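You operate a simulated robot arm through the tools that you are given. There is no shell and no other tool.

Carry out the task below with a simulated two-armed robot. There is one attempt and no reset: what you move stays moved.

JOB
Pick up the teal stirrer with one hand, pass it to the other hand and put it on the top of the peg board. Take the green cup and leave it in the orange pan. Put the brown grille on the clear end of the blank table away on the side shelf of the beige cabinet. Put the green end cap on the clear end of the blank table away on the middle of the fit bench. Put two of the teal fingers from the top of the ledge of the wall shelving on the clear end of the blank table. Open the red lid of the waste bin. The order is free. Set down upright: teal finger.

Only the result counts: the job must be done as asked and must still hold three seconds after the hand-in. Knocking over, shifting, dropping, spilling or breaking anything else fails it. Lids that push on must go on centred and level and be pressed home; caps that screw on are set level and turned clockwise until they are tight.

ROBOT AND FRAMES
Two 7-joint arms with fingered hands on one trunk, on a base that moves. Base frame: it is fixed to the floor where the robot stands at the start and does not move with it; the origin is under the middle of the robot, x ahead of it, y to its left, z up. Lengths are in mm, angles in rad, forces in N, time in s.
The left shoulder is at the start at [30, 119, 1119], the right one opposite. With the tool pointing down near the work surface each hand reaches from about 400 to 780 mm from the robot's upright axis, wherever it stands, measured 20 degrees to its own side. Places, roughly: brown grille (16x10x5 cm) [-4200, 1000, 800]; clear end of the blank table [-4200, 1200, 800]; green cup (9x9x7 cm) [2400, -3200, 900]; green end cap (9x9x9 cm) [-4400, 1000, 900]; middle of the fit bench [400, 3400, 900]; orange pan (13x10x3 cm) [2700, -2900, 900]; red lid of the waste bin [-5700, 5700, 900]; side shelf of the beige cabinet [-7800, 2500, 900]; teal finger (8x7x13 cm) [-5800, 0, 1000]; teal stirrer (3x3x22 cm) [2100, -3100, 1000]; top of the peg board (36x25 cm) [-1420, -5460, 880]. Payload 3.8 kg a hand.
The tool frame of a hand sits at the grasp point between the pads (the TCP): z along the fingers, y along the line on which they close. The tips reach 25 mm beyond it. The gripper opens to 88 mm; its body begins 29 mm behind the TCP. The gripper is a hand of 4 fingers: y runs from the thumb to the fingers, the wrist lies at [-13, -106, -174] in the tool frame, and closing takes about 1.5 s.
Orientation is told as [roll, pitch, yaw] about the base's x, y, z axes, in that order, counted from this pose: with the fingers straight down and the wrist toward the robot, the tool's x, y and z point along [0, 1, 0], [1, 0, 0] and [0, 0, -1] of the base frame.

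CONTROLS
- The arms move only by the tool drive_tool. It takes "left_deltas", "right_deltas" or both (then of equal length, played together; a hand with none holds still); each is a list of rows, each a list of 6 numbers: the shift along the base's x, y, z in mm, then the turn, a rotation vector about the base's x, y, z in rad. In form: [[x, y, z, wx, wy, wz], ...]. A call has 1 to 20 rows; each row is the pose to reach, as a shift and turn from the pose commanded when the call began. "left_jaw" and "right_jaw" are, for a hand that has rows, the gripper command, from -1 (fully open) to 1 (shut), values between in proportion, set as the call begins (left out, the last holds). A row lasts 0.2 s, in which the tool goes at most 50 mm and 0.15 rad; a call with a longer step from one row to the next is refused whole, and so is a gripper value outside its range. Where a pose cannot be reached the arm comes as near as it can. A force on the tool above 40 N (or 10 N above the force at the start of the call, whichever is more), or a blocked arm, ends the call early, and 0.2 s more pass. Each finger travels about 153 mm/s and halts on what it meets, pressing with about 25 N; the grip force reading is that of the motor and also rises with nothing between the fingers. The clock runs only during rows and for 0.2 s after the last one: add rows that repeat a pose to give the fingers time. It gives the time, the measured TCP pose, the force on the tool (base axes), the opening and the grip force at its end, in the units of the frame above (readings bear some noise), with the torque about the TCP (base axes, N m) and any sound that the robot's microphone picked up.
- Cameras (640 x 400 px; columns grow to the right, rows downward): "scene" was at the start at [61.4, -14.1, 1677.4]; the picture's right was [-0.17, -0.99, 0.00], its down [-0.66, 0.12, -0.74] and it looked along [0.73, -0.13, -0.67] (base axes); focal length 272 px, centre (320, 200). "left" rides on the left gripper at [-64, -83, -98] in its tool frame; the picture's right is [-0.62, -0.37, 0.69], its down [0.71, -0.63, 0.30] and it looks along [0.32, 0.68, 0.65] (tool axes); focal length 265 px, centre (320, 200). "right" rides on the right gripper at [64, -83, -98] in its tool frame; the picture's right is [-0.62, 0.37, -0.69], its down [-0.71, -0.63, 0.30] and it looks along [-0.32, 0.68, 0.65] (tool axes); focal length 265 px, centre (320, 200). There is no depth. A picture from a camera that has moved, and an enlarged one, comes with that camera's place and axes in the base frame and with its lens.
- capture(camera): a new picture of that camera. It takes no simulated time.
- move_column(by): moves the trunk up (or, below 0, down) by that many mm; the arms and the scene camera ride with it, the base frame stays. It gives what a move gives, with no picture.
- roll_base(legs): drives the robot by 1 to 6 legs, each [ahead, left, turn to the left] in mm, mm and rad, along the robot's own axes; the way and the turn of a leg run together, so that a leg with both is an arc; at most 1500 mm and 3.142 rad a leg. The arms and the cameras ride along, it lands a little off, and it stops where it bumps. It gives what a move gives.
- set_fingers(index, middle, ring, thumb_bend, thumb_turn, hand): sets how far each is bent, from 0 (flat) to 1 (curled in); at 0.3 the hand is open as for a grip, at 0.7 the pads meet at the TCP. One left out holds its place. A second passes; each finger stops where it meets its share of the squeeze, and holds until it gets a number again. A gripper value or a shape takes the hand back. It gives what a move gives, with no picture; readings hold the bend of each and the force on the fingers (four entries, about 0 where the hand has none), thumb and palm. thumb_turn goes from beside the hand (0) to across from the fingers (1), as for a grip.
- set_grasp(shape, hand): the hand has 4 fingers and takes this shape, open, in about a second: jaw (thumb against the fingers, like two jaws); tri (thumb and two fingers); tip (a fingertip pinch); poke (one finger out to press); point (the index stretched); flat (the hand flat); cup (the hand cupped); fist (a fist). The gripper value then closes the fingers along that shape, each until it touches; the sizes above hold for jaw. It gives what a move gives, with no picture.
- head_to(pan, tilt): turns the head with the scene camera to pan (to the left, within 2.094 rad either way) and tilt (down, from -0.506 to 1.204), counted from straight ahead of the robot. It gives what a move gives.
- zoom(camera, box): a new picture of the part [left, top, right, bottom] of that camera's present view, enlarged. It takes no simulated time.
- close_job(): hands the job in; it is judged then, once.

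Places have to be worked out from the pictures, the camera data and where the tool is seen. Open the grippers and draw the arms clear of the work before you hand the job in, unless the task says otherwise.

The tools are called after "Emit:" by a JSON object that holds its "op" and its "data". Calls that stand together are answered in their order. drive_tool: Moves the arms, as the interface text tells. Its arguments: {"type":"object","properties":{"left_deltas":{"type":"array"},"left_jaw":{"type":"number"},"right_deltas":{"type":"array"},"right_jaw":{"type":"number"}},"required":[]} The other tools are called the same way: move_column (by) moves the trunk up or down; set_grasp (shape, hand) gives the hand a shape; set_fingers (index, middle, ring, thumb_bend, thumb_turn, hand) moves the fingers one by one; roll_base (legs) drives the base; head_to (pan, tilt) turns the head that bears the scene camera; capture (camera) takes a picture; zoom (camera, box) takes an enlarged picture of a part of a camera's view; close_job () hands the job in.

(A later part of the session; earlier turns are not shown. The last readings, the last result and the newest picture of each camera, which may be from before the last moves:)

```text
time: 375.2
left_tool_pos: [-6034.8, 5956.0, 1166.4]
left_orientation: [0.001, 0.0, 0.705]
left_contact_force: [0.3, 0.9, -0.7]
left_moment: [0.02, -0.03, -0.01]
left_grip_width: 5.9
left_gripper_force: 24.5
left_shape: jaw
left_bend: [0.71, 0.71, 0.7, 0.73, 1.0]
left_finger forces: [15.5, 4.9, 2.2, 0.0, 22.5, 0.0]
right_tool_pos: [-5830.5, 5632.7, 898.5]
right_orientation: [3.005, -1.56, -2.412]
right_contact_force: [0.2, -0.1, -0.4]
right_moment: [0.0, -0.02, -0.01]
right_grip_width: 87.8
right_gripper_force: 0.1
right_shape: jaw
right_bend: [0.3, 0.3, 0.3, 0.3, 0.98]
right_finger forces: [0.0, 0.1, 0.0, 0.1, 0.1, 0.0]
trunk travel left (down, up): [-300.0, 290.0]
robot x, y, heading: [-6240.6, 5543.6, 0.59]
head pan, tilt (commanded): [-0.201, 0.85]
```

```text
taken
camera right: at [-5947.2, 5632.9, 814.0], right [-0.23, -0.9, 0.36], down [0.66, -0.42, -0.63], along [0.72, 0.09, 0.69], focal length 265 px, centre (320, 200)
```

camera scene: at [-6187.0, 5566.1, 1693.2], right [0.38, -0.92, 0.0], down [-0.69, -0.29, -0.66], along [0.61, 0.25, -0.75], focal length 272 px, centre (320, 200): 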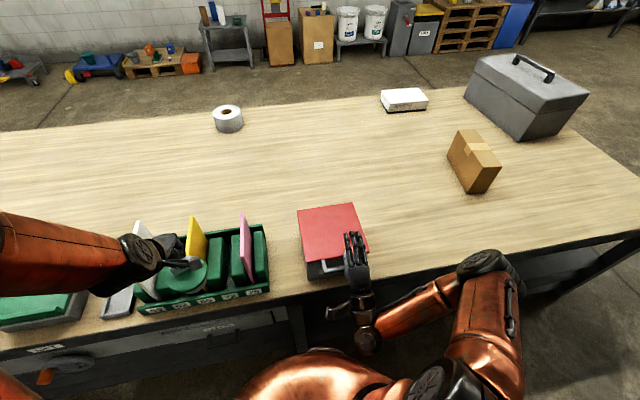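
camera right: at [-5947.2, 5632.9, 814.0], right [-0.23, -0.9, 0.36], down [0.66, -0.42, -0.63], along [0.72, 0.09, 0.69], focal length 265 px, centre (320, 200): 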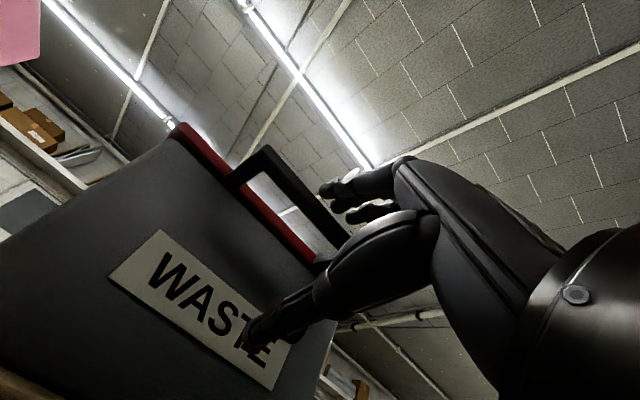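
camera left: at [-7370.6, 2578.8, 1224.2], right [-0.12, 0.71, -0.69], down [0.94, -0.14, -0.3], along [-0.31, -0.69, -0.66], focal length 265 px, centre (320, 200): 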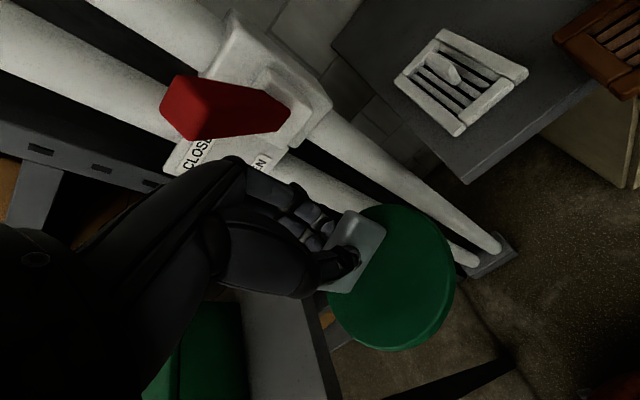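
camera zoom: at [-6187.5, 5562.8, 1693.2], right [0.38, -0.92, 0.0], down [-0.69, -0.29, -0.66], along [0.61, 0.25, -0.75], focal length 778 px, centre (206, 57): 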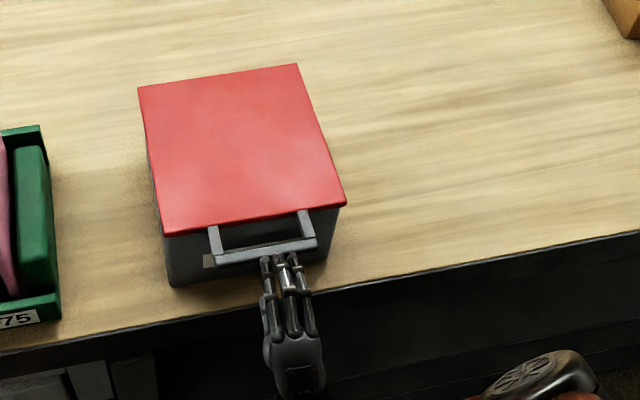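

The upward-looking hand camera gives a precise fix: the handle belongs to the lid and its crossbar is at z ≈ 936, 47 mm in front of the lid edge. I raise the hand 38 mm and then move forward 29 mm so the bar sits between fingers and thumb.

Emit:
{"op": "drive_tool", "data": {"right_deltas": [[0, 0, 13, 0, 0, 0], [0, 0, 26, 0, 0, 0], [0, 0, 38, 0, 0, 0], [0, 0, 38, 0, 0, 0]]}}

Emit:
{"op": "zoom", "data": {"camera": "scene", "box": [260, 180, 460, 320]}}

Emit:
{"op": "capture", "data": {"camera": "right"}}

```text
time: 376.2
left_tool_pos: [-6034.3, 5957.0, 1167.6]
left_orientation: [0.001, -0.001, 0.705]
left_contact_force: [0.0, 0.4, -0.3]
left_moment: [0.04, -0.04, 0.0]
left_grip_width: 5.8
left_gripper_force: 25.1
left_shape: jaw
left_bend: [0.71, 0.71, 0.7, 0.73, 1.0]
left_finger forces: [15.3, 5.0, 2.1, 0.1, 22.5, 0.0]
right_tool_pos: [-5830.2, 5633.5, 936.0]
right_orientation: [3.012, -1.559, -2.42]
right_contact_force: [0.0, 0.3, 0.4]
right_moment: [-0.03, -0.01, -0.01]
right_grip_width: 88.0
right_gripper_force: 0.1
right_shape: jaw
right_bend: [0.3, 0.3, 0.3, 0.3, 0.98]
right_finger forces: [0.0, 0.0, 0.0, 0.1, 0.1, 0.0]
trunk travel left (down, up): [-300.0, 290.0]
robot x, y, heading: [-6245.6, 5545.9, 0.59]
head pan, tilt (commanded): [-0.201, 0.85]
```

```text
2.86 times, centred on (360, 250) of scene
camera zoom: at [-6187.6, 5562.9, 1693.2], right [0.38, -0.92, 0.0], down [-0.69, -0.29, -0.66], along [0.61, 0.25, -0.75], focal length 778 px, centre (206, 57)
```

zoom: 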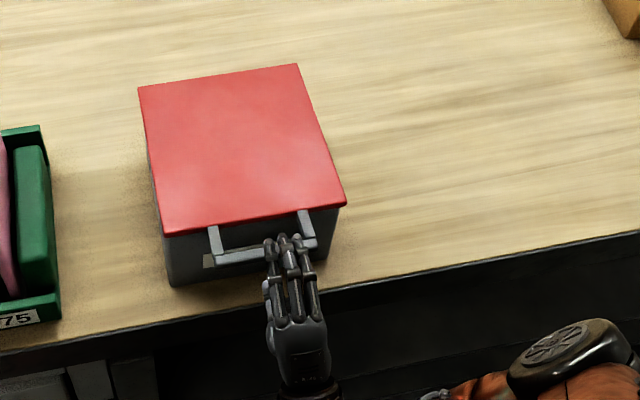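

```text
taken
camera right: at [-5946.6, 5631.8, 851.9], right [-0.23, -0.9, 0.36], down [0.66, -0.42, -0.63], along [0.72, 0.09, 0.69], focal length 265 px, centre (320, 200)
```

right: 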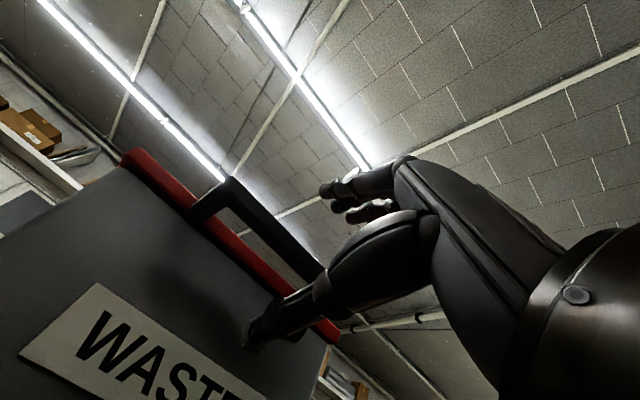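

The bar is level with the grasp point. I move forward 30 mm and close on it.

Emit:
{"op": "drive_tool", "data": {"right_deltas": [[8.3, 5.6, 0, 0, 0, 0], [16.6, 11.2, 0, 0, 0, 0], [24.9, 16.8, 0, 0, 0, 0], [24.9, 16.8, 0, 0, 0, 0]]}}

Emit:
{"op": "capture", "data": {"camera": "right"}}

Emit:
{"op": "drive_tool", "data": {"right_deltas": [[0, 0, 0, 0, 0, 0], [0, 0, 0, 0, 0, 0], [0, 0, 0, 0, 0, 0], [0, 0, 0, 0, 0, 0], [0, 0, 0, 0, 0, 0], [0, 0, 0, 0, 0, 0], [0, 0, 0, 0, 0, 0], [0, 0, 0, 0, 0, 0]], "right_jaw": 1}}

Emit:
{"op": "capture", "data": {"camera": "right"}}

Emit:
{"op": "zoom", "data": {"camera": "scene", "box": [260, 180, 460, 320]}}

```text
time: 377.2
left_tool_pos: [-6034.4, 5957.8, 1167.7]
left_orientation: [0.001, 0.001, 0.706]
left_contact_force: [-0.3, 0.1, -1.9]
left_moment: [0.01, -0.02, 0.02]
left_grip_width: 5.6
left_gripper_force: 24.5
left_shape: jaw
left_bend: [0.71, 0.71, 0.7, 0.73, 1.0]
left_finger forces: [15.4, 5.0, 2.1, 0.0, 22.4, 0.0]
right_tool_pos: [-5805.9, 5648.9, 934.8]
right_orientation: [2.994, -1.557, -2.4]
right_contact_force: [-0.1, 0.8, -1.5]
right_moment: [0.02, 0.0, -0.03]
right_grip_width: 87.7
right_gripper_force: 0.0
right_shape: jaw
right_bend: [0.3, 0.3, 0.3, 0.3, 0.98]
right_finger forces: [0.0, 0.0, 0.0, 0.0, 0.0, 0.0]
trunk travel left (down, up): [-300.0, 290.0]
robot x, y, heading: [-6244.7, 5543.8, 0.59]
head pan, tilt (commanded): [-0.201, 0.85]
```

```text
taken
camera right: at [-5921.2, 5648.8, 851.1], right [-0.23, -0.9, 0.36], down [0.66, -0.42, -0.63], along [0.72, 0.09, 0.69], focal length 265 px, centre (320, 200)
```

right: 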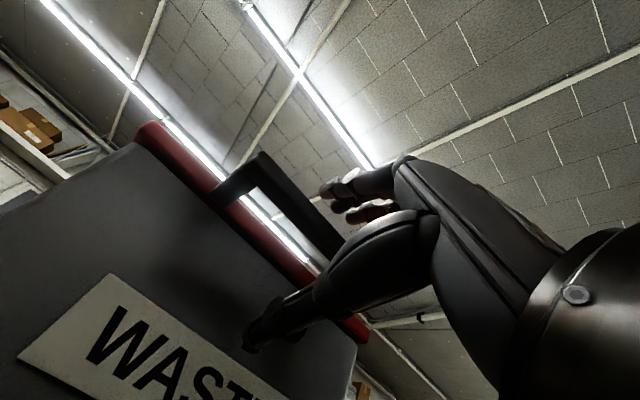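

```text
time: 379.0
left_tool_pos: [-6033.2, 5958.0, 1165.5]
left_orientation: [0.001, 0.001, 0.703]
left_contact_force: [0.5, 0.2, -0.9]
left_moment: [0.01, 0.0, 0.03]
left_grip_width: 5.6
left_gripper_force: 25.0
left_shape: jaw
left_bend: [0.71, 0.71, 0.7, 0.73, 1.0]
left_finger forces: [15.4, 4.9, 2.1, 0.0, 22.5, 0.0]
right_tool_pos: [-5803.8, 5650.0, 934.6]
right_orientation: [3.011, -1.56, -2.418]
right_contact_force: [8.6, 5.5, 0.3]
right_moment: [-0.05, -0.02, 0.01]
right_grip_width: 0.2
right_gripper_force: 25.1
right_shape: jaw
right_bend: [0.71, 0.7, 0.7, 0.64, 1.0]
right_finger forces: [7.5, 4.1, 3.1, 0.0, 27.2, 0.1]
trunk travel left (down, up): [-300.0, 290.0]
robot x, y, heading: [-6243.5, 5544.8, 0.589]
head pan, tilt (commanded): [-0.201, 0.85]
```

```text
taken
camera right: at [-5920.4, 5649.2, 850.7], right [-0.23, -0.9, 0.36], down [0.66, -0.42, -0.63], along [0.72, 0.09, 0.69], focal length 265 px, centre (320, 200)
```

right: 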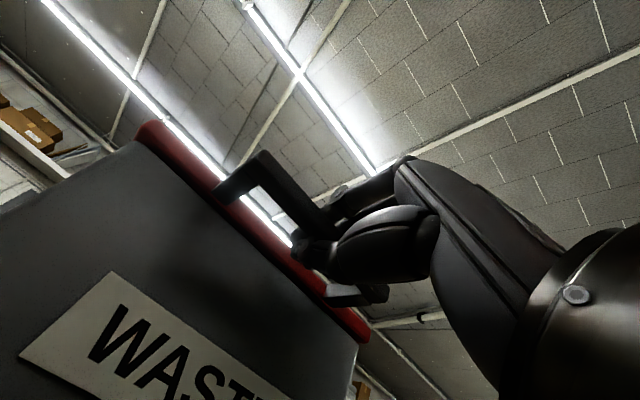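

```text
2.86 times, centred on (360, 250) of scene
camera zoom: at [-6186.2, 5563.9, 1693.2], right [0.38, -0.92, 0.0], down [-0.7, -0.29, -0.66], along [0.61, 0.25, -0.75], focal length 778 px, centre (206, 57)
```

zoom: 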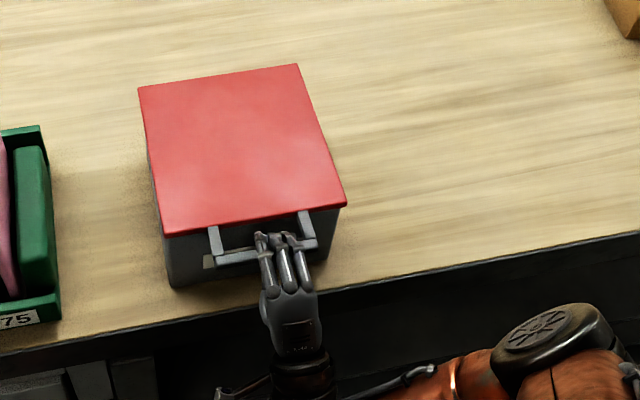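

The bar is caught between thumb and fingers. I start swinging the lid up: an arc about the hinge (radius ~251 mm), turning the hand with it.

Emit:
{"op": "drive_tool", "data": {"right_deltas": [[0.85, 0.55, 22.6, -0.0489, 0.0755, 0], [3.4, 2.2, 44.9, -0.0979, 0.1511, 0], [7.6, 4.9, 67, -0.1468, 0.2266, 0], [13.5, 8.8, 88.4, -0.1958, 0.3021, 0]]}}

Emit:
{"op": "zoom", "data": {"camera": "scene", "box": [260, 180, 460, 320]}}

Emit:
{"op": "capture", "data": {"camera": "right"}}

```text
time: 380.0
left_tool_pos: [-6034.5, 5957.8, 1165.9]
left_orientation: [0.0, 0.001, 0.706]
left_contact_force: [0.4, 0.8, -0.3]
left_moment: [0.01, 0.0, 0.0]
left_grip_width: 5.9
left_gripper_force: 24.8
left_shape: jaw
left_bend: [0.71, 0.71, 0.7, 0.73, 1.0]
left_finger forces: [15.6, 4.9, 2.2, 0.1, 22.5, 0.0]
right_tool_pos: [-5791.6, 5656.2, 1023.3]
right_orientation: [0.022, -1.22, 0.57]
right_contact_force: [3.4, 5.7, -3.0]
right_moment: [-0.11, -0.03, 0.06]
right_grip_width: 0.0
right_gripper_force: 24.6
right_shape: jaw
right_bend: [0.71, 0.7, 0.7, 0.64, 1.0]
right_finger forces: [6.4, 3.8, 2.9, 0.0, 26.4, 0.0]
trunk travel left (down, up): [-300.0, 290.0]
robot x, y, heading: [-6242.5, 5545.1, 0.593]
head pan, tilt (commanded): [-0.201, 0.85]
```

```text
2.86 times, centred on (360, 250) of scene
camera zoom: at [-6186.2, 5564.4, 1693.1], right [0.38, -0.92, 0.0], down [-0.7, -0.29, -0.66], along [0.61, 0.25, -0.75], focal length 778 px, centre (206, 57)
```

zoom: 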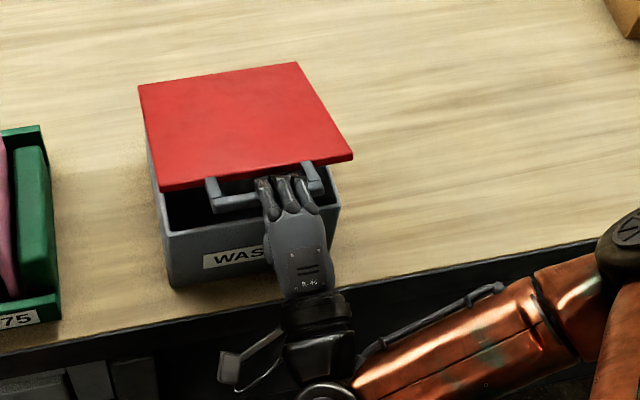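

```text
taken
camera right: at [-5927.6, 5644.5, 979.6], right [-0.09, -0.81, 0.58], down [0.45, -0.55, -0.7], along [0.89, 0.2, 0.41], focal length 265 px, centre (320, 200)
```

right: 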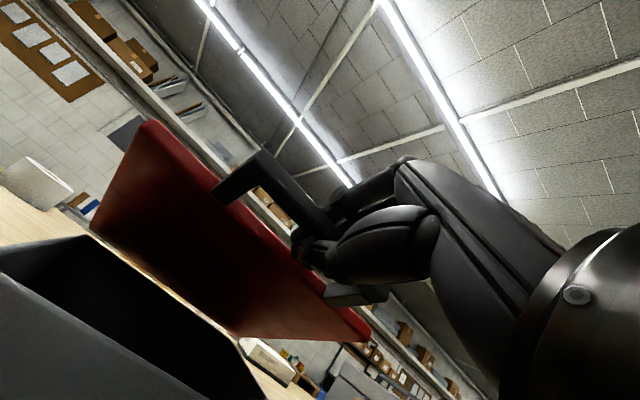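

The lid swings open and the box stays put. I continue along the arc.

Emit:
{"op": "drive_tool", "data": {"right_deltas": [[7.5, 4.8, 20.8, -0.0489, 0.0755, 0], [16.4, 10.7, 40.6, -0.0979, 0.1511, 0], [26.9, 17.5, 59.5, -0.1468, 0.2266, 0], [38.8, 25.1, 77.1, -0.1958, 0.3021, 0], [51.9, 33.6, 93.4, -0.2447, 0.3776, 0], [66.2, 42.9, 108.2, -0.2937, 0.4532, 0], [81.6, 52.9, 121.4, -0.3426, 0.5287, 0], [97.9, 63.4, 133, -0.3915, 0.6042, 0]]}}

Emit:
{"op": "capture", "data": {"camera": "scene"}}

Emit:
{"op": "capture", "data": {"camera": "right"}}

```text
time: 381.8
left_tool_pos: [-6033.0, 5958.2, 1165.6]
left_orientation: [0.0, 0.002, 0.705]
left_contact_force: [0.2, -0.1, -1.3]
left_moment: [-0.02, 0.02, -0.02]
left_grip_width: 5.7
left_gripper_force: 25.3
left_shape: jaw
left_bend: [0.71, 0.71, 0.7, 0.73, 1.0]
left_finger forces: [15.5, 4.9, 2.3, 0.0, 22.5, 0.0]
right_tool_pos: [-5693.7, 5722.0, 1157.9]
right_orientation: [0.019, -0.499, 0.573]
right_contact_force: [-1.4, 3.7, -1.5]
right_moment: [0.01, 0.02, 0.11]
right_grip_width: 0.1
right_gripper_force: 25.2
right_shape: jaw
right_bend: [0.71, 0.7, 0.7, 0.66, 1.0]
right_finger forces: [5.1, 3.3, 2.7, 0.1, 25.1, 0.0]
trunk travel left (down, up): [-300.0, 290.0]
robot x, y, heading: [-6240.0, 5547.9, 0.589]
head pan, tilt (commanded): [-0.201, 0.85]
```

```text
taken
camera scene: at [-6187.2, 5564.8, 1693.2], right [0.38, -0.92, 0.0], down [-0.69, -0.29, -0.66], along [0.61, 0.25, -0.75], focal length 272 px, centre (320, 200)
```

scene: 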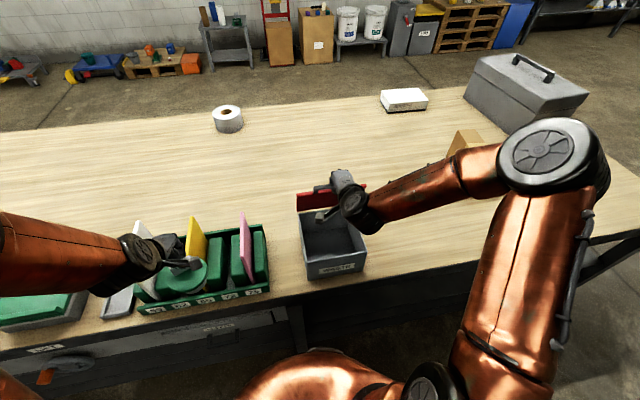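

```text
taken
camera right: at [-5829.1, 5709.7, 1204.8], right [0.34, -0.53, 0.77], down [0.05, -0.81, -0.58], along [0.94, 0.23, -0.25], focal length 265 px, centre (320, 200)
```

right: 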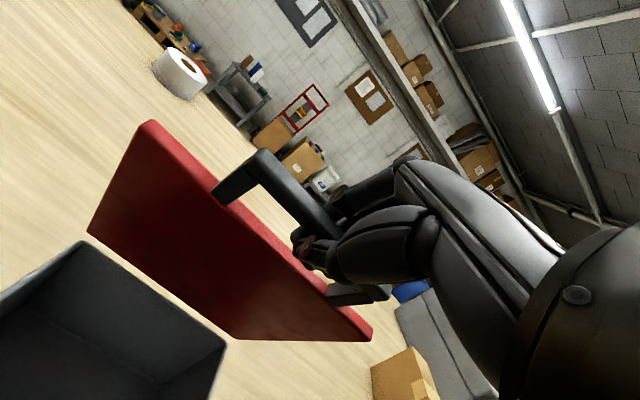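

Lid at about 60 degrees. I swing it on to vertical.

Emit:
{"op": "drive_tool", "data": {"right_deltas": [[19.1, 12.3, 10.7, -0.0544, 0.0839, 0], [38.9, 25.2, 19, -0.1088, 0.1678, 0], [59.3, 38.4, 25, -0.1631, 0.2518, 0], [80.1, 51.9, 28.6, -0.2175, 0.3357, 0], [101.2, 65.6, 29.6, -0.2719, 0.4196, 0]]}}

Emit:
{"op": "capture", "data": {"camera": "scene"}}

Emit:
{"op": "capture", "data": {"camera": "right"}}

```text
time: 383.0
left_tool_pos: [-6030.3, 5953.8, 1167.1]
left_orientation: [0.005, 0.002, 0.704]
left_contact_force: [0.6, -0.9, -0.2]
left_moment: [0.04, 0.02, -0.02]
left_grip_width: 5.8
left_gripper_force: 25.2
left_shape: jaw
left_bend: [0.71, 0.71, 0.7, 0.73, 1.0]
left_finger forces: [15.4, 4.8, 2.2, 0.0, 22.6, 0.0]
right_tool_pos: [-5589.2, 5781.2, 1183.8]
right_orientation: [0.021, 0.003, 0.569]
right_contact_force: [3.7, -4.5, -6.4]
right_moment: [-0.01, 0.05, 0.06]
right_grip_width: 0.0
right_gripper_force: 24.7
right_shape: jaw
right_bend: [0.71, 0.7, 0.7, 0.68, 1.0]
right_finger forces: [3.4, 1.5, 2.9, 0.0, 5.3, 0.1]
right hand out of reach, approached as far as the arm can: row 4
trunk travel left (down, up): [-300.0, 290.0]
robot x, y, heading: [-6243.5, 5544.7, 0.593]
head pan, tilt (commanded): [-0.201, 0.85]
```

```text
taken
camera scene: at [-6182.6, 5559.3, 1693.0], right [0.38, -0.93, 0.0], down [-0.7, -0.28, -0.66], along [0.61, 0.25, -0.75], focal length 272 px, centre (320, 200)
```

scene: 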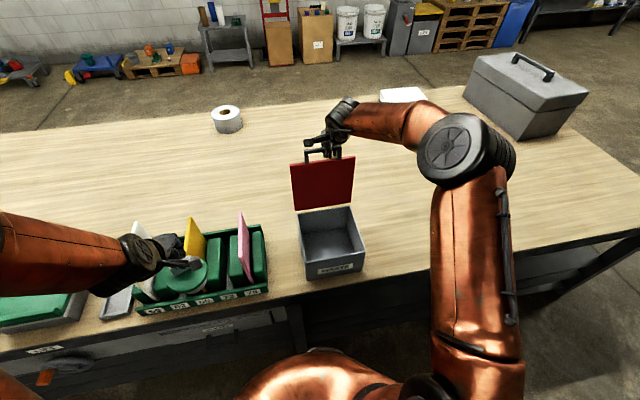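

```text
taken
camera right: at [-5691.3, 5789.2, 1283.3], right [0.65, -0.33, 0.68], down [-0.15, -0.94, -0.32], along [0.74, 0.1, -0.66], focal length 265 px, centre (320, 200)
```

right: 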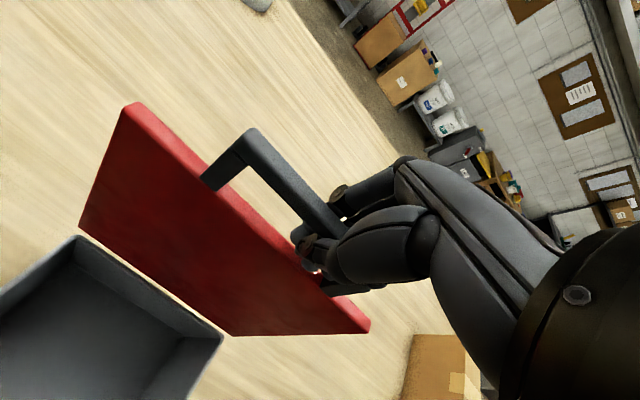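

The lid is about vertical now. To push it past vertical I'll move the base 70 mm forward while holding the bar; first I raise the left hand well clear of the organizer's plates.

Emit:
{"op": "drive_tool", "data": {"left_deltas": [[0, 0, 30, 0, 0, 0], [0, 0, 65, 0, 0, 0], [0, 0, 100, 0, 0, 0], [0, 0, 135, 0, 0, 0]]}}

Emit:
{"op": "roll_base", "data": {"legs": [[60, 0, 0]]}}

Emit:
{"op": "capture", "data": {"camera": "scene"}}

Emit:
{"op": "capture", "data": {"camera": "right"}}

```text
time: 384.0
left_tool_pos: [-6033.6, 5954.0, 1302.6]
left_orientation: [0.002, 0.0, 0.706]
left_contact_force: [-0.4, -1.0, -1.5]
left_moment: [-0.01, -0.01, -0.01]
left_grip_width: 6.0
left_gripper_force: 24.9
left_shape: jaw
left_bend: [0.71, 0.71, 0.7, 0.73, 1.0]
left_finger forces: [15.9, 4.8, 2.0, 0.0, 22.7, 0.0]
right_tool_pos: [-5591.4, 5784.2, 1184.4]
right_orientation: [0.019, -0.002, 0.572]
right_contact_force: [6.9, -10.8, -11.8]
right_moment: [-0.01, 0.08, 0.02]
right_grip_width: 0.1
right_gripper_force: 24.6
right_shape: jaw
right_bend: [0.71, 0.7, 0.7, 0.68, 1.0]
right_finger forces: [3.9, 2.2, 3.2, 0.1, 4.1, 0.0]
trunk travel left (down, up): [-300.0, 290.0]
robot x, y, heading: [-6240.7, 5544.9, 0.591]
head pan, tilt (commanded): [-0.201, 0.85]
```

```text
time: 385.0
left_tool_pos: [-5998.3, 5981.3, 1303.4]
left_orientation: [-0.003, 0.001, 0.704]
left_contact_force: [-0.1, -0.7, -0.8]
left_moment: [0.03, -0.02, 0.01]
left_grip_width: 5.9
left_gripper_force: 24.9
left_shape: jaw
left_bend: [0.71, 0.71, 0.7, 0.73, 1.0]
left_finger forces: [15.8, 4.9, 1.9, 0.1, 22.8, 0.1]
right_tool_pos: [-5560.3, 5807.3, 1182.4]
right_orientation: [0.012, 0.016, 0.571]
right_contact_force: [-2.6, -4.6, -6.0]
right_moment: [0.02, -0.04, 0.07]
right_grip_width: 0.0
right_gripper_force: 25.0
right_shape: jaw
right_bend: [0.72, 0.7, 0.7, 0.65, 1.0]
right_finger forces: [4.0, 0.9, 3.6, 0.1, 6.7, 0.0]
trunk travel left (down, up): [-300.0, 290.0]
robot x, y, heading: [-6201.7, 5569.7, 0.586]
head pan, tilt (commanded): [-0.201, 0.85]
stopped in leg 1: the force on the tool passed its limit at 54 N (the readings are from after the stop); the commanded pose is now the measured one
```

```text
taken
camera scene: at [-6150.8, 5587.7, 1693.4], right [0.38, -0.93, 0.0], down [-0.69, -0.28, -0.66], along [0.61, 0.25, -0.75], focal length 272 px, centre (320, 200)
```

scene: 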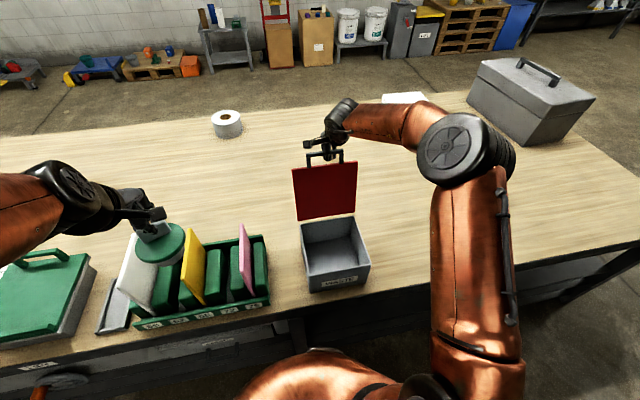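

```text
taken
camera right: at [-5661.2, 5817.1, 1283.4], right [0.66, -0.32, 0.68], down [-0.15, -0.94, -0.3], along [0.74, 0.1, -0.67], focal length 265 px, centre (320, 200)
```

right: 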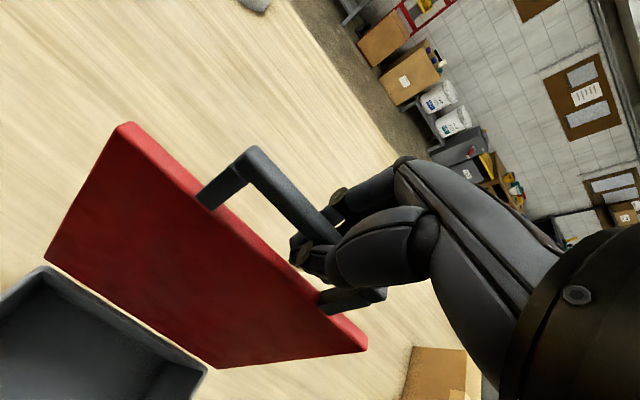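

The push stopped on a force limit; the lid may be at its stop. I check that the bin itself has not moved and how far the lid leans.

Emit:
{"op": "zoom", "data": {"camera": "scene", "box": [270, 130, 400, 310]}}

Emit:
{"op": "zoom", "data": {"camera": "right", "box": [0, 100, 400, 400]}}

```text
2.22 times, centred on (335, 220) of scene
camera zoom: at [-6150.8, 5587.7, 1693.4], right [0.38, -0.93, 0.0], down [-0.69, -0.28, -0.66], along [0.61, 0.25, -0.75], focal length 605 px, centre (287, 156)
```

zoom: 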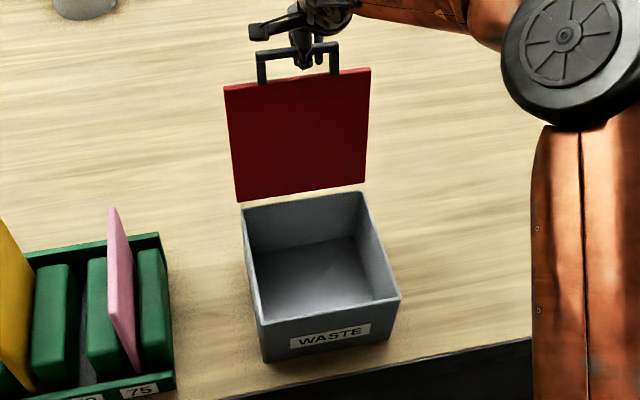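

```text
1.33 times, centred on (200, 250) of right
camera zoom: at [-5661.2, 5817.1, 1283.4], right [0.66, -0.32, 0.68], down [-0.15, -0.94, -0.3], along [0.74, 0.1, -0.67], focal length 354 px, centre (480, 133)
```

zoom: 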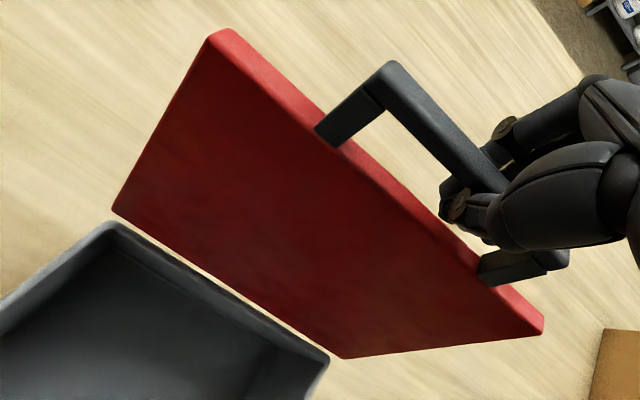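

The box has not moved and the lid leans about 10 degrees past vertical, at its stop. I open the hand and lift it off the bar.

Emit:
{"op": "drive_tool", "data": {"right_deltas": [[0, 0, 0, 0, 0, 0], [0, 0, 0, 0, 0, 0], [0, 0, 0, 0, 0, 0], [0, 0, 0, 0, 0, 0], [0, 0, 0, 0, 0, 0]], "right_jaw": -1}}

Emit:
{"op": "capture", "data": {"camera": "right"}}

Emit:
{"op": "zoom", "data": {"camera": "scene", "box": [270, 130, 400, 310]}}

```text
time: 386.2
left_tool_pos: [-5996.4, 5983.0, 1303.5]
left_orientation: [0.0, 0.001, 0.707]
left_contact_force: [-0.1, -0.4, -1.0]
left_moment: [0.01, -0.01, -0.01]
left_grip_width: 5.9
left_gripper_force: 24.6
left_shape: jaw
left_bend: [0.71, 0.71, 0.7, 0.73, 1.0]
left_finger forces: [16.0, 4.8, 2.0, 0.1, 22.6, 0.1]
right_tool_pos: [-5556.7, 5809.5, 1182.6]
right_orientation: [0.015, 0.015, 0.573]
right_contact_force: [-0.5, 0.9, 0.2]
right_moment: [0.04, 0.04, -0.01]
right_grip_width: 87.7
right_gripper_force: 0.1
right_shape: jaw
right_bend: [0.3, 0.3, 0.3, 0.3, 0.98]
right_finger forces: [0.1, 0.0, 0.0, 0.1, 0.0, 0.1]
trunk travel left (down, up): [-300.0, 290.0]
robot x, y, heading: [-6202.1, 5566.9, 0.588]
head pan, tilt (commanded): [-0.201, 0.85]
```

```text
taken
camera right: at [-5659.4, 5819.1, 1283.9], right [0.66, -0.33, 0.68], down [-0.15, -0.94, -0.31], along [0.74, 0.1, -0.67], focal length 265 px, centre (320, 200)
```

right: 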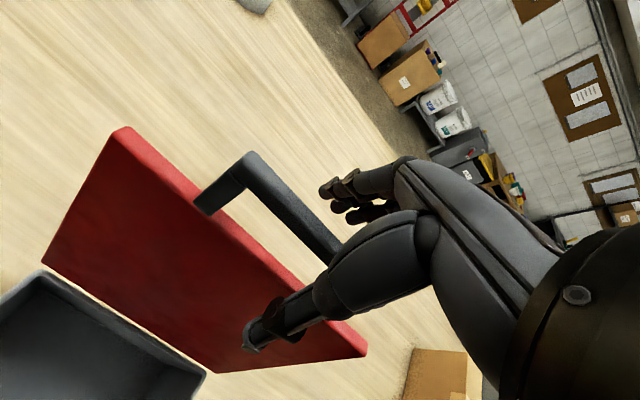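

```text
2.22 times, centred on (335, 220) of scene
camera zoom: at [-6148.1, 5589.0, 1693.2], right [0.38, -0.93, 0.0], down [-0.7, -0.29, -0.66], along [0.61, 0.25, -0.75], focal length 605 px, centre (287, 156)
```

zoom: 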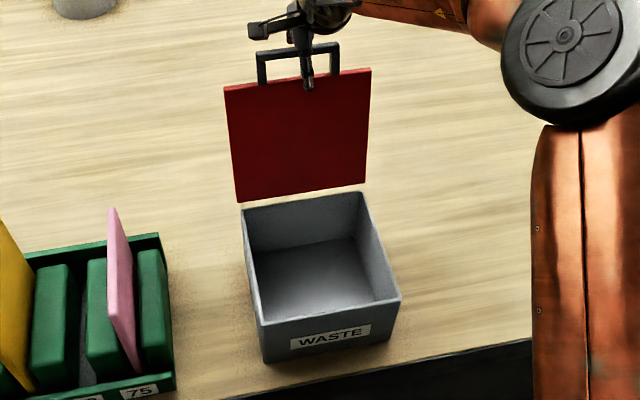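

The lid stays open by itself. I lift the hand straight up off the bar, then draw it back.

Emit:
{"op": "drive_tool", "data": {"right_deltas": [[0, 0, 15, 0, 0, 0], [0, 0, 35, 0, 0, 0], [0, 0, 60, 0, 0, 0], [-5, -3, 85, 0, 0, 0], [-20, -13, 100, 0, 0, 0], [-45, -30, 100, 0, 0, 0], [-80, -52, 100, 0, 0, 0], [-115, -75, 100, 0, 0, 0], [-150, -98, 100, 0, 0, 0]]}}

Emit:
{"op": "capture", "data": {"camera": "scene"}}

Emit:
{"op": "zoom", "data": {"camera": "scene", "box": [270, 130, 400, 310]}}

```text
time: 388.2
left_tool_pos: [-5997.2, 5982.5, 1303.6]
left_orientation: [0.0, 0.0, 0.705]
left_contact_force: [-1.0, -0.3, -0.9]
left_moment: [0.04, -0.03, 0.0]
left_grip_width: 5.8
left_gripper_force: 25.7
left_shape: jaw
left_bend: [0.71, 0.71, 0.7, 0.73, 1.0]
left_finger forces: [15.9, 4.8, 2.0, 0.1, 22.7, 0.1]
right_tool_pos: [-5709.3, 5713.4, 1284.8]
right_orientation: [0.014, 0.01, 0.573]
right_contact_force: [-0.1, 0.2, -1.0]
right_moment: [-0.02, 0.03, -0.01]
right_grip_width: 87.5
right_gripper_force: 0.1
right_shape: jaw
right_bend: [0.3, 0.3, 0.3, 0.3, 0.98]
right_finger forces: [0.0, 0.0, 0.0, 0.0, 0.1, 0.1]
trunk travel left (down, up): [-300.0, 290.0]
robot x, y, heading: [-6201.7, 5568.4, 0.592]
head pan, tilt (commanded): [-0.201, 0.85]
```

```text
taken
camera scene: at [-6150.1, 5588.3, 1693.3], right [0.38, -0.93, 0.0], down [-0.69, -0.29, -0.66], along [0.61, 0.25, -0.75], focal length 272 px, centre (320, 200)
```

scene: 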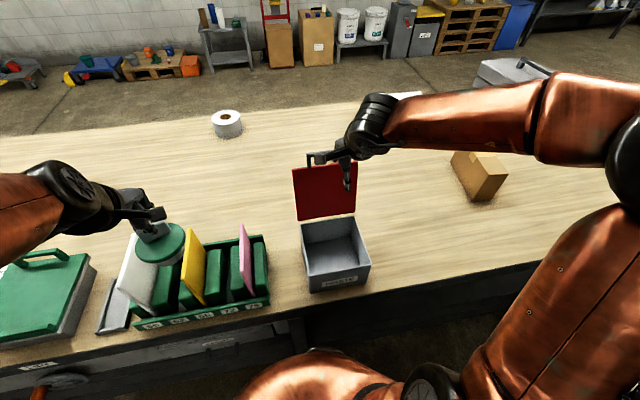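

```text
2.22 times, centred on (335, 220) of scene
camera zoom: at [-6150.1, 5588.3, 1693.3], right [0.38, -0.93, 0.0], down [-0.69, -0.29, -0.66], along [0.61, 0.25, -0.75], focal length 605 px, centre (287, 156)
```

zoom: 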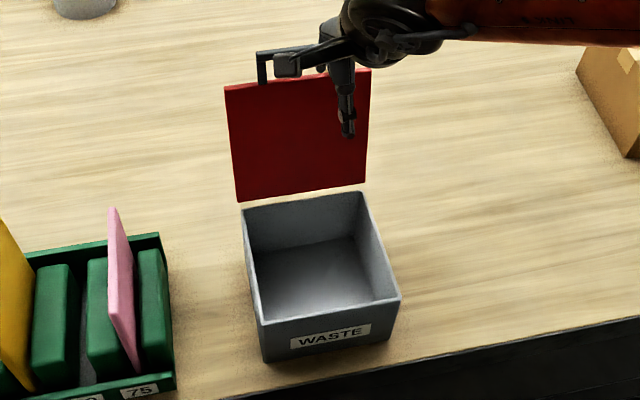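

The lid remains open. Now the fit bench: I raise the trunk, back off, turn right and go back down the lane the way I came.

Emit:
{"op": "move_column", "data": {"by": 110}}

Emit:
{"op": "roll_base", "data": {"legs": [[-190, 0, 0], [0, 0, -1.595]]}}

Emit:
{"op": "head_to", "data": {"pan": 0.0, "tilt": 0.5}}

Emit:
{"op": "capture", "data": {"camera": "scene"}}

```text
time: 389.6
left_tool_pos: [-5995.3, 5983.6, 1414.0]
left_orientation: [0.0, 0.002, 0.705]
left_contact_force: [0.4, -0.2, -0.8]
left_moment: [0.02, -0.01, 0.02]
left_grip_width: 5.7
left_gripper_force: 25.0
left_shape: jaw
left_bend: [0.71, 0.71, 0.7, 0.73, 1.0]
left_finger forces: [15.8, 4.8, 2.0, 0.1, 22.7, 0.0]
right_tool_pos: [-5708.1, 5714.3, 1394.7]
right_orientation: [0.012, 0.013, 0.573]
right_contact_force: [-0.5, 0.2, -0.4]
right_moment: [-0.04, 0.02, -0.01]
right_grip_width: 87.4
right_gripper_force: 0.1
right_shape: jaw
right_bend: [0.3, 0.3, 0.3, 0.3, 0.98]
right_finger forces: [0.0, 0.0, 0.0, 0.1, 0.0, 0.0]
trunk travel left (down, up): [-410.0, 180.0]
robot x, y, heading: [-6201.3, 5570.5, 0.591]
head pan, tilt (commanded): [-0.201, 0.85]
```

```text
time: 395.0
left_tool_pos: [-5951.2, 5249.1, 1413.2]
left_orientation: [0.0, -0.001, -0.888]
left_contact_force: [-0.6, 0.8, -1.7]
left_moment: [0.03, -0.03, -0.01]
left_grip_width: 5.7
left_gripper_force: 24.8
left_shape: jaw
left_bend: [0.71, 0.71, 0.7, 0.74, 1.0]
left_finger forces: [15.7, 4.7, 1.8, 0.1, 22.3, 0.1]
right_tool_pos: [-6226.4, 4968.3, 1394.3]
right_orientation: [0.016, 0.014, -1.022]
right_contact_force: [-0.6, 0.2, 0.4]
right_moment: [0.01, 0.01, -0.01]
right_grip_width: 87.6
right_gripper_force: 0.0
right_shape: jaw
right_bend: [0.3, 0.3, 0.3, 0.3, 0.98]
right_finger forces: [0.0, 0.0, 0.0, 0.0, 0.1, 0.1]
trunk travel left (down, up): [-410.0, 180.0]
robot x, y, heading: [-6357.9, 5468.2, -0.999]
head pan, tilt (commanded): [-0.201, 0.85]
```

```text
time: 395.9
left_tool_pos: [-5950.4, 5248.1, 1413.6]
left_orientation: [0.0, 0.001, -0.889]
left_contact_force: [0.7, 0.5, -1.0]
left_moment: [0.02, -0.02, 0.01]
left_grip_width: 5.8
left_gripper_force: 24.9
left_shape: jaw
left_bend: [0.71, 0.71, 0.7, 0.74, 1.0]
left_finger forces: [15.9, 4.7, 2.0, 0.0, 22.3, 0.0]
right_tool_pos: [-6225.5, 4968.0, 1394.9]
right_orientation: [0.013, 0.014, -1.021]
right_contact_force: [0.6, 0.4, 0.0]
right_moment: [0.02, -0.01, 0.01]
right_grip_width: 87.8
right_gripper_force: 0.0
right_shape: jaw
right_bend: [0.3, 0.3, 0.3, 0.3, 0.98]
right_finger forces: [0.0, 0.0, 0.0, 0.0, 0.1, 0.0]
trunk travel left (down, up): [-410.0, 180.0]
robot x, y, heading: [-6359.9, 5466.1, -1.005]
head pan, tilt (commanded): [0.0, 0.499]
```

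```text
taken
camera scene: at [-6321.8, 5405.5, 1833.1], right [-0.84, -0.54, 0.0], down [-0.26, 0.4, -0.88], along [0.47, -0.74, -0.48], focal length 272 px, centre (320, 200)
```

scene: 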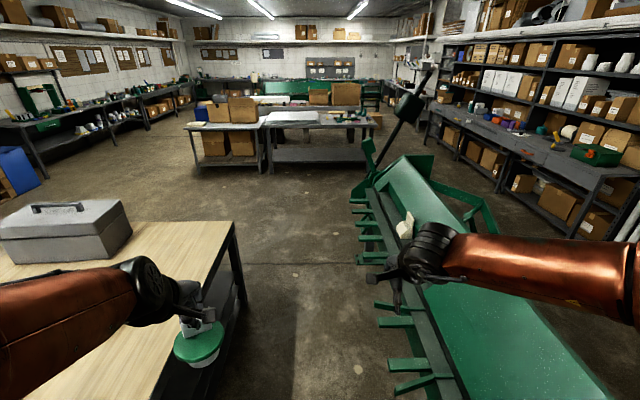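

I see the whole way: bench edge ~600 mm to the left, machine rods ~300 mm to the right. I shift left to centre and drive down the lane into the open area.

Emit:
{"op": "roll_base", "data": {"legs": [[150, 145, 0], [1400, 0, 0], [900, 0, 0]]}}

Emit:
{"op": "head_to", "data": {"pan": 0.6, "tilt": 0.4}}

Emit:
{"op": "capture", "data": {"camera": "scene"}}

```text
time: 408.4
left_tool_pos: [-4486.8, 3271.1, 1413.5]
left_orientation: [-0.001, -0.001, -0.872]
left_contact_force: [-0.4, 0.0, -0.6]
left_moment: [0.01, 0.0, 0.02]
left_grip_width: 5.7
left_gripper_force: 24.8
left_shape: jaw
left_bend: [0.71, 0.71, 0.7, 0.74, 1.0]
left_finger forces: [15.9, 4.7, 1.9, 0.0, 22.3, 0.1]
right_tool_pos: [-4755.7, 2985.0, 1395.0]
right_orientation: [0.014, 0.012, -1.005]
right_contact_force: [-0.3, 0.7, -0.3]
right_moment: [-0.01, -0.01, -0.03]
right_grip_width: 87.6
right_gripper_force: 0.0
right_shape: jaw
right_bend: [0.3, 0.3, 0.3, 0.3, 0.98]
right_finger forces: [0.1, 0.0, 0.0, 0.0, 0.1, 0.1]
trunk travel left (down, up): [-410.0, 180.0]
robot x, y, heading: [-4896.0, 3480.1, -0.988]
head pan, tilt (commanded): [0.0, 0.499]
```

```text
time: 409.4
left_tool_pos: [-4486.6, 3270.0, 1412.6]
left_orientation: [-0.001, 0.001, -0.873]
left_contact_force: [0.2, 0.6, -0.6]
left_moment: [0.0, 0.0, 0.03]
left_grip_width: 5.4
left_gripper_force: 25.6
left_shape: jaw
left_bend: [0.71, 0.71, 0.7, 0.74, 1.0]
left_finger forces: [15.7, 4.7, 1.9, 0.1, 22.4, 0.0]
right_tool_pos: [-4758.6, 2983.8, 1395.7]
right_orientation: [0.014, 0.015, -1.005]
right_contact_force: [0.1, -0.4, -0.2]
right_moment: [0.01, -0.02, 0.03]
right_grip_width: 87.8
right_gripper_force: 0.1
right_shape: jaw
right_bend: [0.3, 0.3, 0.3, 0.3, 0.98]
right_finger forces: [0.1, 0.0, 0.0, 0.0, 0.0, 0.0]
trunk travel left (down, up): [-410.0, 180.0]
robot x, y, heading: [-4896.7, 3480.9, -0.989]
head pan, tilt (commanded): [0.6, 0.4]
```

```text
taken
camera scene: at [-4824.1, 3461.6, 1842.3], right [-0.38, -0.93, 0.0], down [-0.36, 0.15, -0.92], along [0.85, -0.35, -0.39], focal length 272 px, centre (320, 200)
```

scene: 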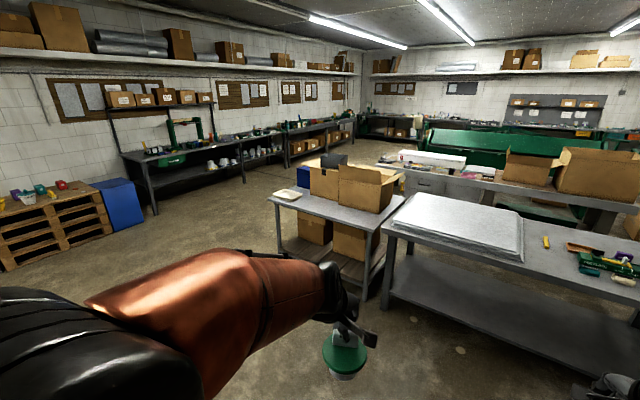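

The way to the fit bench (left wall, beyond the table with cardboard boxes) is open on the left. I turn toward +x and drive along, passing the boxes table with good clearance.

Emit:
{"op": "roll_base", "data": {"legs": [[0, 0, 1.03], [1400, 50, 0], [1350, 50, 0]]}}

Emit:
{"op": "head_to", "data": {"pan": 0.1, "tilt": 0.4}}

Emit:
{"op": "capture", "data": {"camera": "scene"}}

```text
time: 425.5
left_tool_pos: [-1744.7, 3973.9, 1413.0]
left_orientation: [0.0, 0.0, 0.16]
left_contact_force: [-0.4, -0.6, -0.1]
left_moment: [-0.03, -0.03, 0.01]
left_grip_width: 6.0
left_gripper_force: 24.5
left_shape: jaw
left_bend: [0.71, 0.71, 0.7, 0.74, 1.0]
left_finger forces: [15.7, 4.5, 1.7, 0.1, 22.3, 0.0]
right_tool_pos: [-1636.8, 3595.5, 1394.5]
right_orientation: [0.013, 0.013, 0.027]
right_contact_force: [-0.5, 0.1, 0.0]
right_moment: [-0.02, 0.02, -0.02]
right_grip_width: 87.6
right_gripper_force: 0.1
right_shape: jaw
right_bend: [0.3, 0.3, 0.3, 0.3, 0.98]
right_finger forces: [0.1, 0.0, 0.0, 0.0, 0.1, 0.0]
trunk travel left (down, up): [-410.0, 180.0]
robot x, y, heading: [-2132.6, 3726.0, 0.046]
head pan, tilt (commanded): [0.6, 0.4]
```

```text
time: 426.4
left_tool_pos: [-1742.7, 3972.8, 1414.0]
left_orientation: [-0.001, 0.0, 0.162]
left_contact_force: [0.2, 0.1, -1.5]
left_moment: [-0.01, 0.01, 0.0]
left_grip_width: 5.7
left_gripper_force: 25.0
left_shape: jaw
left_bend: [0.71, 0.71, 0.7, 0.74, 1.0]
left_finger forces: [15.8, 4.7, 1.8, 0.0, 22.1, 0.0]
right_tool_pos: [-1637.2, 3595.3, 1393.7]
right_orientation: [0.013, 0.013, 0.027]
right_contact_force: [0.6, -0.5, 0.3]
right_moment: [0.02, -0.02, -0.05]
right_grip_width: 87.6
right_gripper_force: 0.0
right_shape: jaw
right_bend: [0.3, 0.3, 0.3, 0.3, 0.98]
right_finger forces: [0.0, 0.1, 0.0, 0.0, 0.0, 0.1]
trunk travel left (down, up): [-410.0, 180.0]
robot x, y, heading: [-2133.7, 3728.4, 0.051]
head pan, tilt (commanded): [0.099, 0.4]
```

```text
taken
camera scene: at [-2063.6, 3741.1, 1842.4], right [0.14, -0.99, 0.0], down [-0.39, -0.06, -0.92], along [0.91, 0.13, -0.39], focal length 272 px, centre (320, 200)
```

scene: 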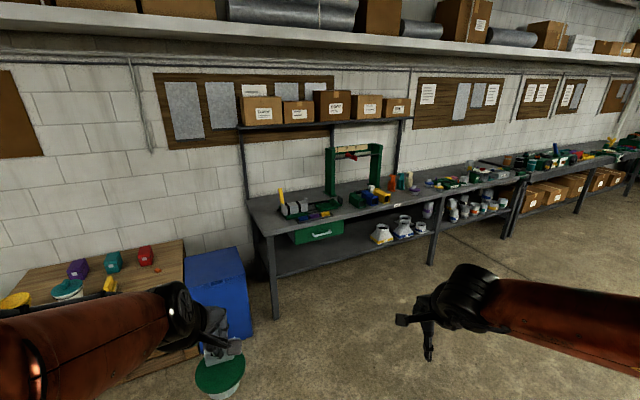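

The fit bench is ahead with the press on it. I drive up to ~900 mm from its middle and turn to face it squarely.

Emit:
{"op": "roll_base", "data": {"legs": [[820, -455, 0], [815, -455, 0], [0, 0, 0.48]]}}

Emit:
{"op": "head_to", "data": {"pan": 0.0, "tilt": 0.55}}

Emit:
{"op": "capture", "data": {"camera": "scene"}}

```text
time: 437.2
left_tool_pos: [-227.4, 3279.1, 1412.9]
left_orientation: [0.001, -0.002, 0.628]
left_contact_force: [0.0, 0.0, 0.3]
left_moment: [0.01, -0.01, 0.02]
left_grip_width: 5.5
left_gripper_force: 24.7
left_shape: jaw
left_bend: [0.71, 0.71, 0.7, 0.74, 1.0]
left_finger forces: [15.8, 4.6, 1.8, 0.0, 22.1, 0.0]
right_tool_pos: [38.9, 2989.8, 1394.7]
right_orientation: [0.014, 0.014, 0.494]
right_contact_force: [0.4, 0.2, 0.1]
right_moment: [0.02, -0.01, 0.08]
right_grip_width: 87.7
right_gripper_force: 0.2
right_shape: jaw
right_bend: [0.3, 0.3, 0.3, 0.3, 0.98]
right_finger forces: [0.1, 0.0, 0.0, 0.0, 0.0, 0.1]
trunk travel left (down, up): [-410.0, 180.0]
robot x, y, heading: [-465.1, 2886.9, 0.514]
head pan, tilt (commanded): [0.099, 0.4]
```

```text
time: 437.9
left_tool_pos: [-227.1, 3280.6, 1413.2]
left_orientation: [0.0, 0.001, 0.629]
left_contact_force: [-0.2, 0.3, -1.4]
left_moment: [0.01, -0.02, -0.02]
left_grip_width: 5.7
left_gripper_force: 24.6
left_shape: jaw
left_bend: [0.71, 0.71, 0.7, 0.74, 1.0]
left_finger forces: [15.7, 4.6, 1.8, 0.0, 22.1, 0.1]
right_tool_pos: [38.3, 2989.4, 1394.3]
right_orientation: [0.015, 0.015, 0.494]
right_contact_force: [0.5, 0.3, -0.9]
right_moment: [-0.01, 0.0, -0.03]
right_grip_width: 87.9
right_gripper_force: 0.1
right_shape: jaw
right_bend: [0.3, 0.3, 0.3, 0.3, 0.98]
right_finger forces: [0.0, 0.0, 0.1, 0.0, 0.1, 0.0]
trunk travel left (down, up): [-410.0, 180.0]
robot x, y, heading: [-460.5, 2883.7, 0.513]
head pan, tilt (commanded): [0.0, 0.55]
```

```text
taken
camera scene: at [-405.8, 2918.7, 1828.7], right [0.49, -0.87, 0.0], down [-0.45, -0.26, -0.85], along [0.74, 0.42, -0.52], focal length 272 px, centre (320, 200)
```

scene: 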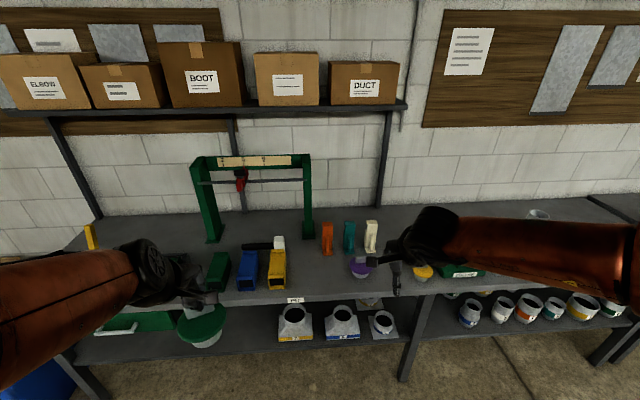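

Emit:
{"op": "zoom", "data": {"camera": "scene", "box": [220, 210, 440, 320]}}

```text
2.91 times, centred on (330, 265) of scene
camera zoom: at [-405.8, 2918.7, 1828.7], right [0.49, -0.87, 0.0], down [-0.45, -0.26, -0.85], along [0.74, 0.42, -0.52], focal length 792 px, centre (291, 11)
```

zoom: 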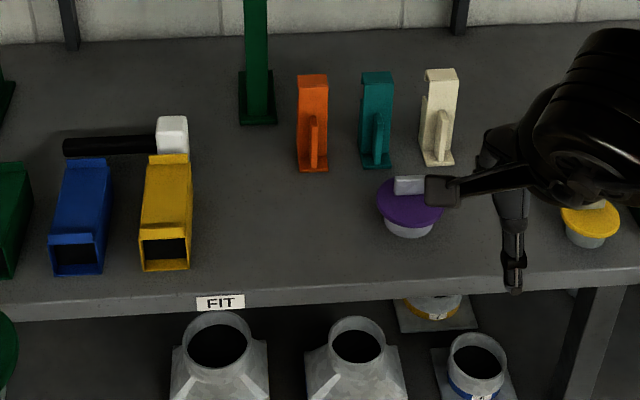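

The spot "middle of the fit bench" (about (400, 3400)) is clear, between the yellow duct and the purple cap. I square up and move in, keeping the spot in front of the left hand.

Emit:
{"op": "roll_base", "data": {"legs": [[0, 0, 0.08], [430, -200, 0]]}}

Emit:
{"op": "move_column", "data": {"by": -140}}

Emit:
{"op": "head_to", "data": {"pan": 0.25, "tilt": 0.85}}

Emit:
{"op": "capture", "data": {"camera": "scene"}}

Emit:
{"op": "capture", "data": {"camera": "left"}}

```text
time: 441.2
left_tool_pos: [203.7, 3380.9, 1414.4]
left_orientation: [0.0, -0.001, 0.713]
left_contact_force: [0.7, -0.3, -1.4]
left_moment: [0.04, -0.02, 0.02]
left_grip_width: 5.7
left_gripper_force: 25.2
left_shape: jaw
left_bend: [0.71, 0.71, 0.7, 0.74, 1.0]
left_finger forces: [15.7, 4.7, 1.8, 0.1, 22.2, 0.1]
right_tool_pos: [493.2, 3114.9, 1394.7]
right_orientation: [0.014, 0.015, 0.581]
right_contact_force: [0.4, -0.2, 0.0]
right_moment: [0.0, 0.02, 0.01]
right_grip_width: 87.7
right_gripper_force: 0.1
right_shape: jaw
right_bend: [0.3, 0.3, 0.3, 0.3, 0.98]
right_finger forces: [0.1, 0.0, 0.0, 0.1, 0.1, 0.0]
trunk travel left (down, up): [-410.0, 180.0]
robot x, y, heading: [0.4, 2969.9, 0.597]
head pan, tilt (commanded): [0.0, 0.55]
```

```text
time: 442.9
left_tool_pos: [203.8, 3380.7, 1273.0]
left_orientation: [0.001, 0.001, 0.713]
left_contact_force: [-1.1, 0.7, 0.1]
left_moment: [0.01, 0.01, -0.01]
left_grip_width: 5.7
left_gripper_force: 24.4
left_shape: jaw
left_bend: [0.71, 0.71, 0.7, 0.74, 1.0]
left_finger forces: [15.7, 4.7, 1.9, 0.1, 22.1, 0.0]
right_tool_pos: [493.9, 3114.9, 1255.7]
right_orientation: [0.014, 0.013, 0.583]
right_contact_force: [0.1, -0.4, -0.8]
right_moment: [-0.01, -0.01, -0.01]
right_grip_width: 87.6
right_gripper_force: 0.2
right_shape: jaw
right_bend: [0.3, 0.3, 0.3, 0.3, 0.98]
right_finger forces: [0.1, 0.0, 0.0, 0.0, 0.1, 0.0]
trunk travel left (down, up): [-270.0, 320.0]
robot x, y, heading: [1.0, 2964.7, 0.596]
head pan, tilt (commanded): [0.0, 0.55]
```

```text
time: 443.7
left_tool_pos: [203.9, 3380.0, 1273.2]
left_orientation: [-0.001, 0.001, 0.714]
left_contact_force: [-1.0, 0.1, -0.4]
left_moment: [0.0, 0.03, -0.01]
left_grip_width: 5.6
left_gripper_force: 24.8
left_shape: jaw
left_bend: [0.71, 0.71, 0.7, 0.74, 1.0]
left_finger forces: [15.7, 4.7, 1.7, 0.0, 22.1, 0.0]
right_tool_pos: [494.0, 3114.6, 1254.6]
right_orientation: [0.014, 0.013, 0.58]
right_contact_force: [-0.3, 0.2, -0.2]
right_moment: [-0.01, 0.03, -0.04]
right_grip_width: 87.8
right_gripper_force: 0.1
right_shape: jaw
right_bend: [0.3, 0.3, 0.3, 0.3, 0.98]
right_finger forces: [0.0, 0.1, 0.0, 0.0, 0.0, 0.0]
trunk travel left (down, up): [-270.0, 320.0]
robot x, y, heading: [-0.2, 2963.2, 0.6]
head pan, tilt (commanded): [0.25, 0.85]
```

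```text
taken
camera scene: at [35.1, 3013.9, 1663.3], right [0.75, -0.66, 0.0], down [-0.5, -0.56, -0.66], along [0.44, 0.5, -0.75], focal length 272 px, centre (320, 200)
```

scene: 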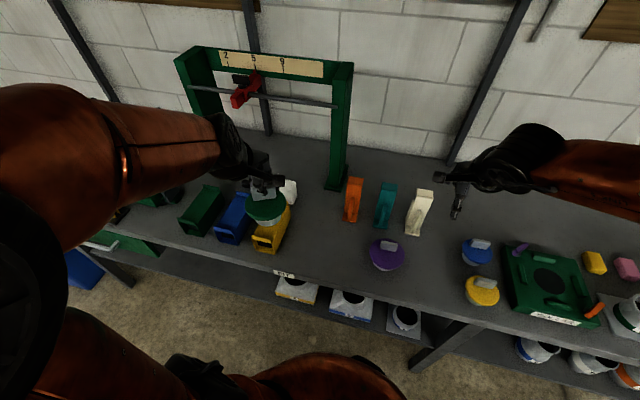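

```text
taken
camera left: at [183.2, 3276.0, 1371.5], right [0.13, -0.71, -0.69], down [-0.94, 0.13, -0.3], along [0.3, 0.69, -0.65], focal length 265 px, centre (320, 200)
```

left: 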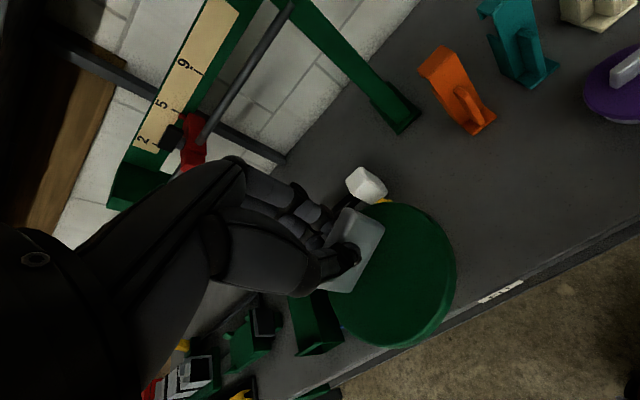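

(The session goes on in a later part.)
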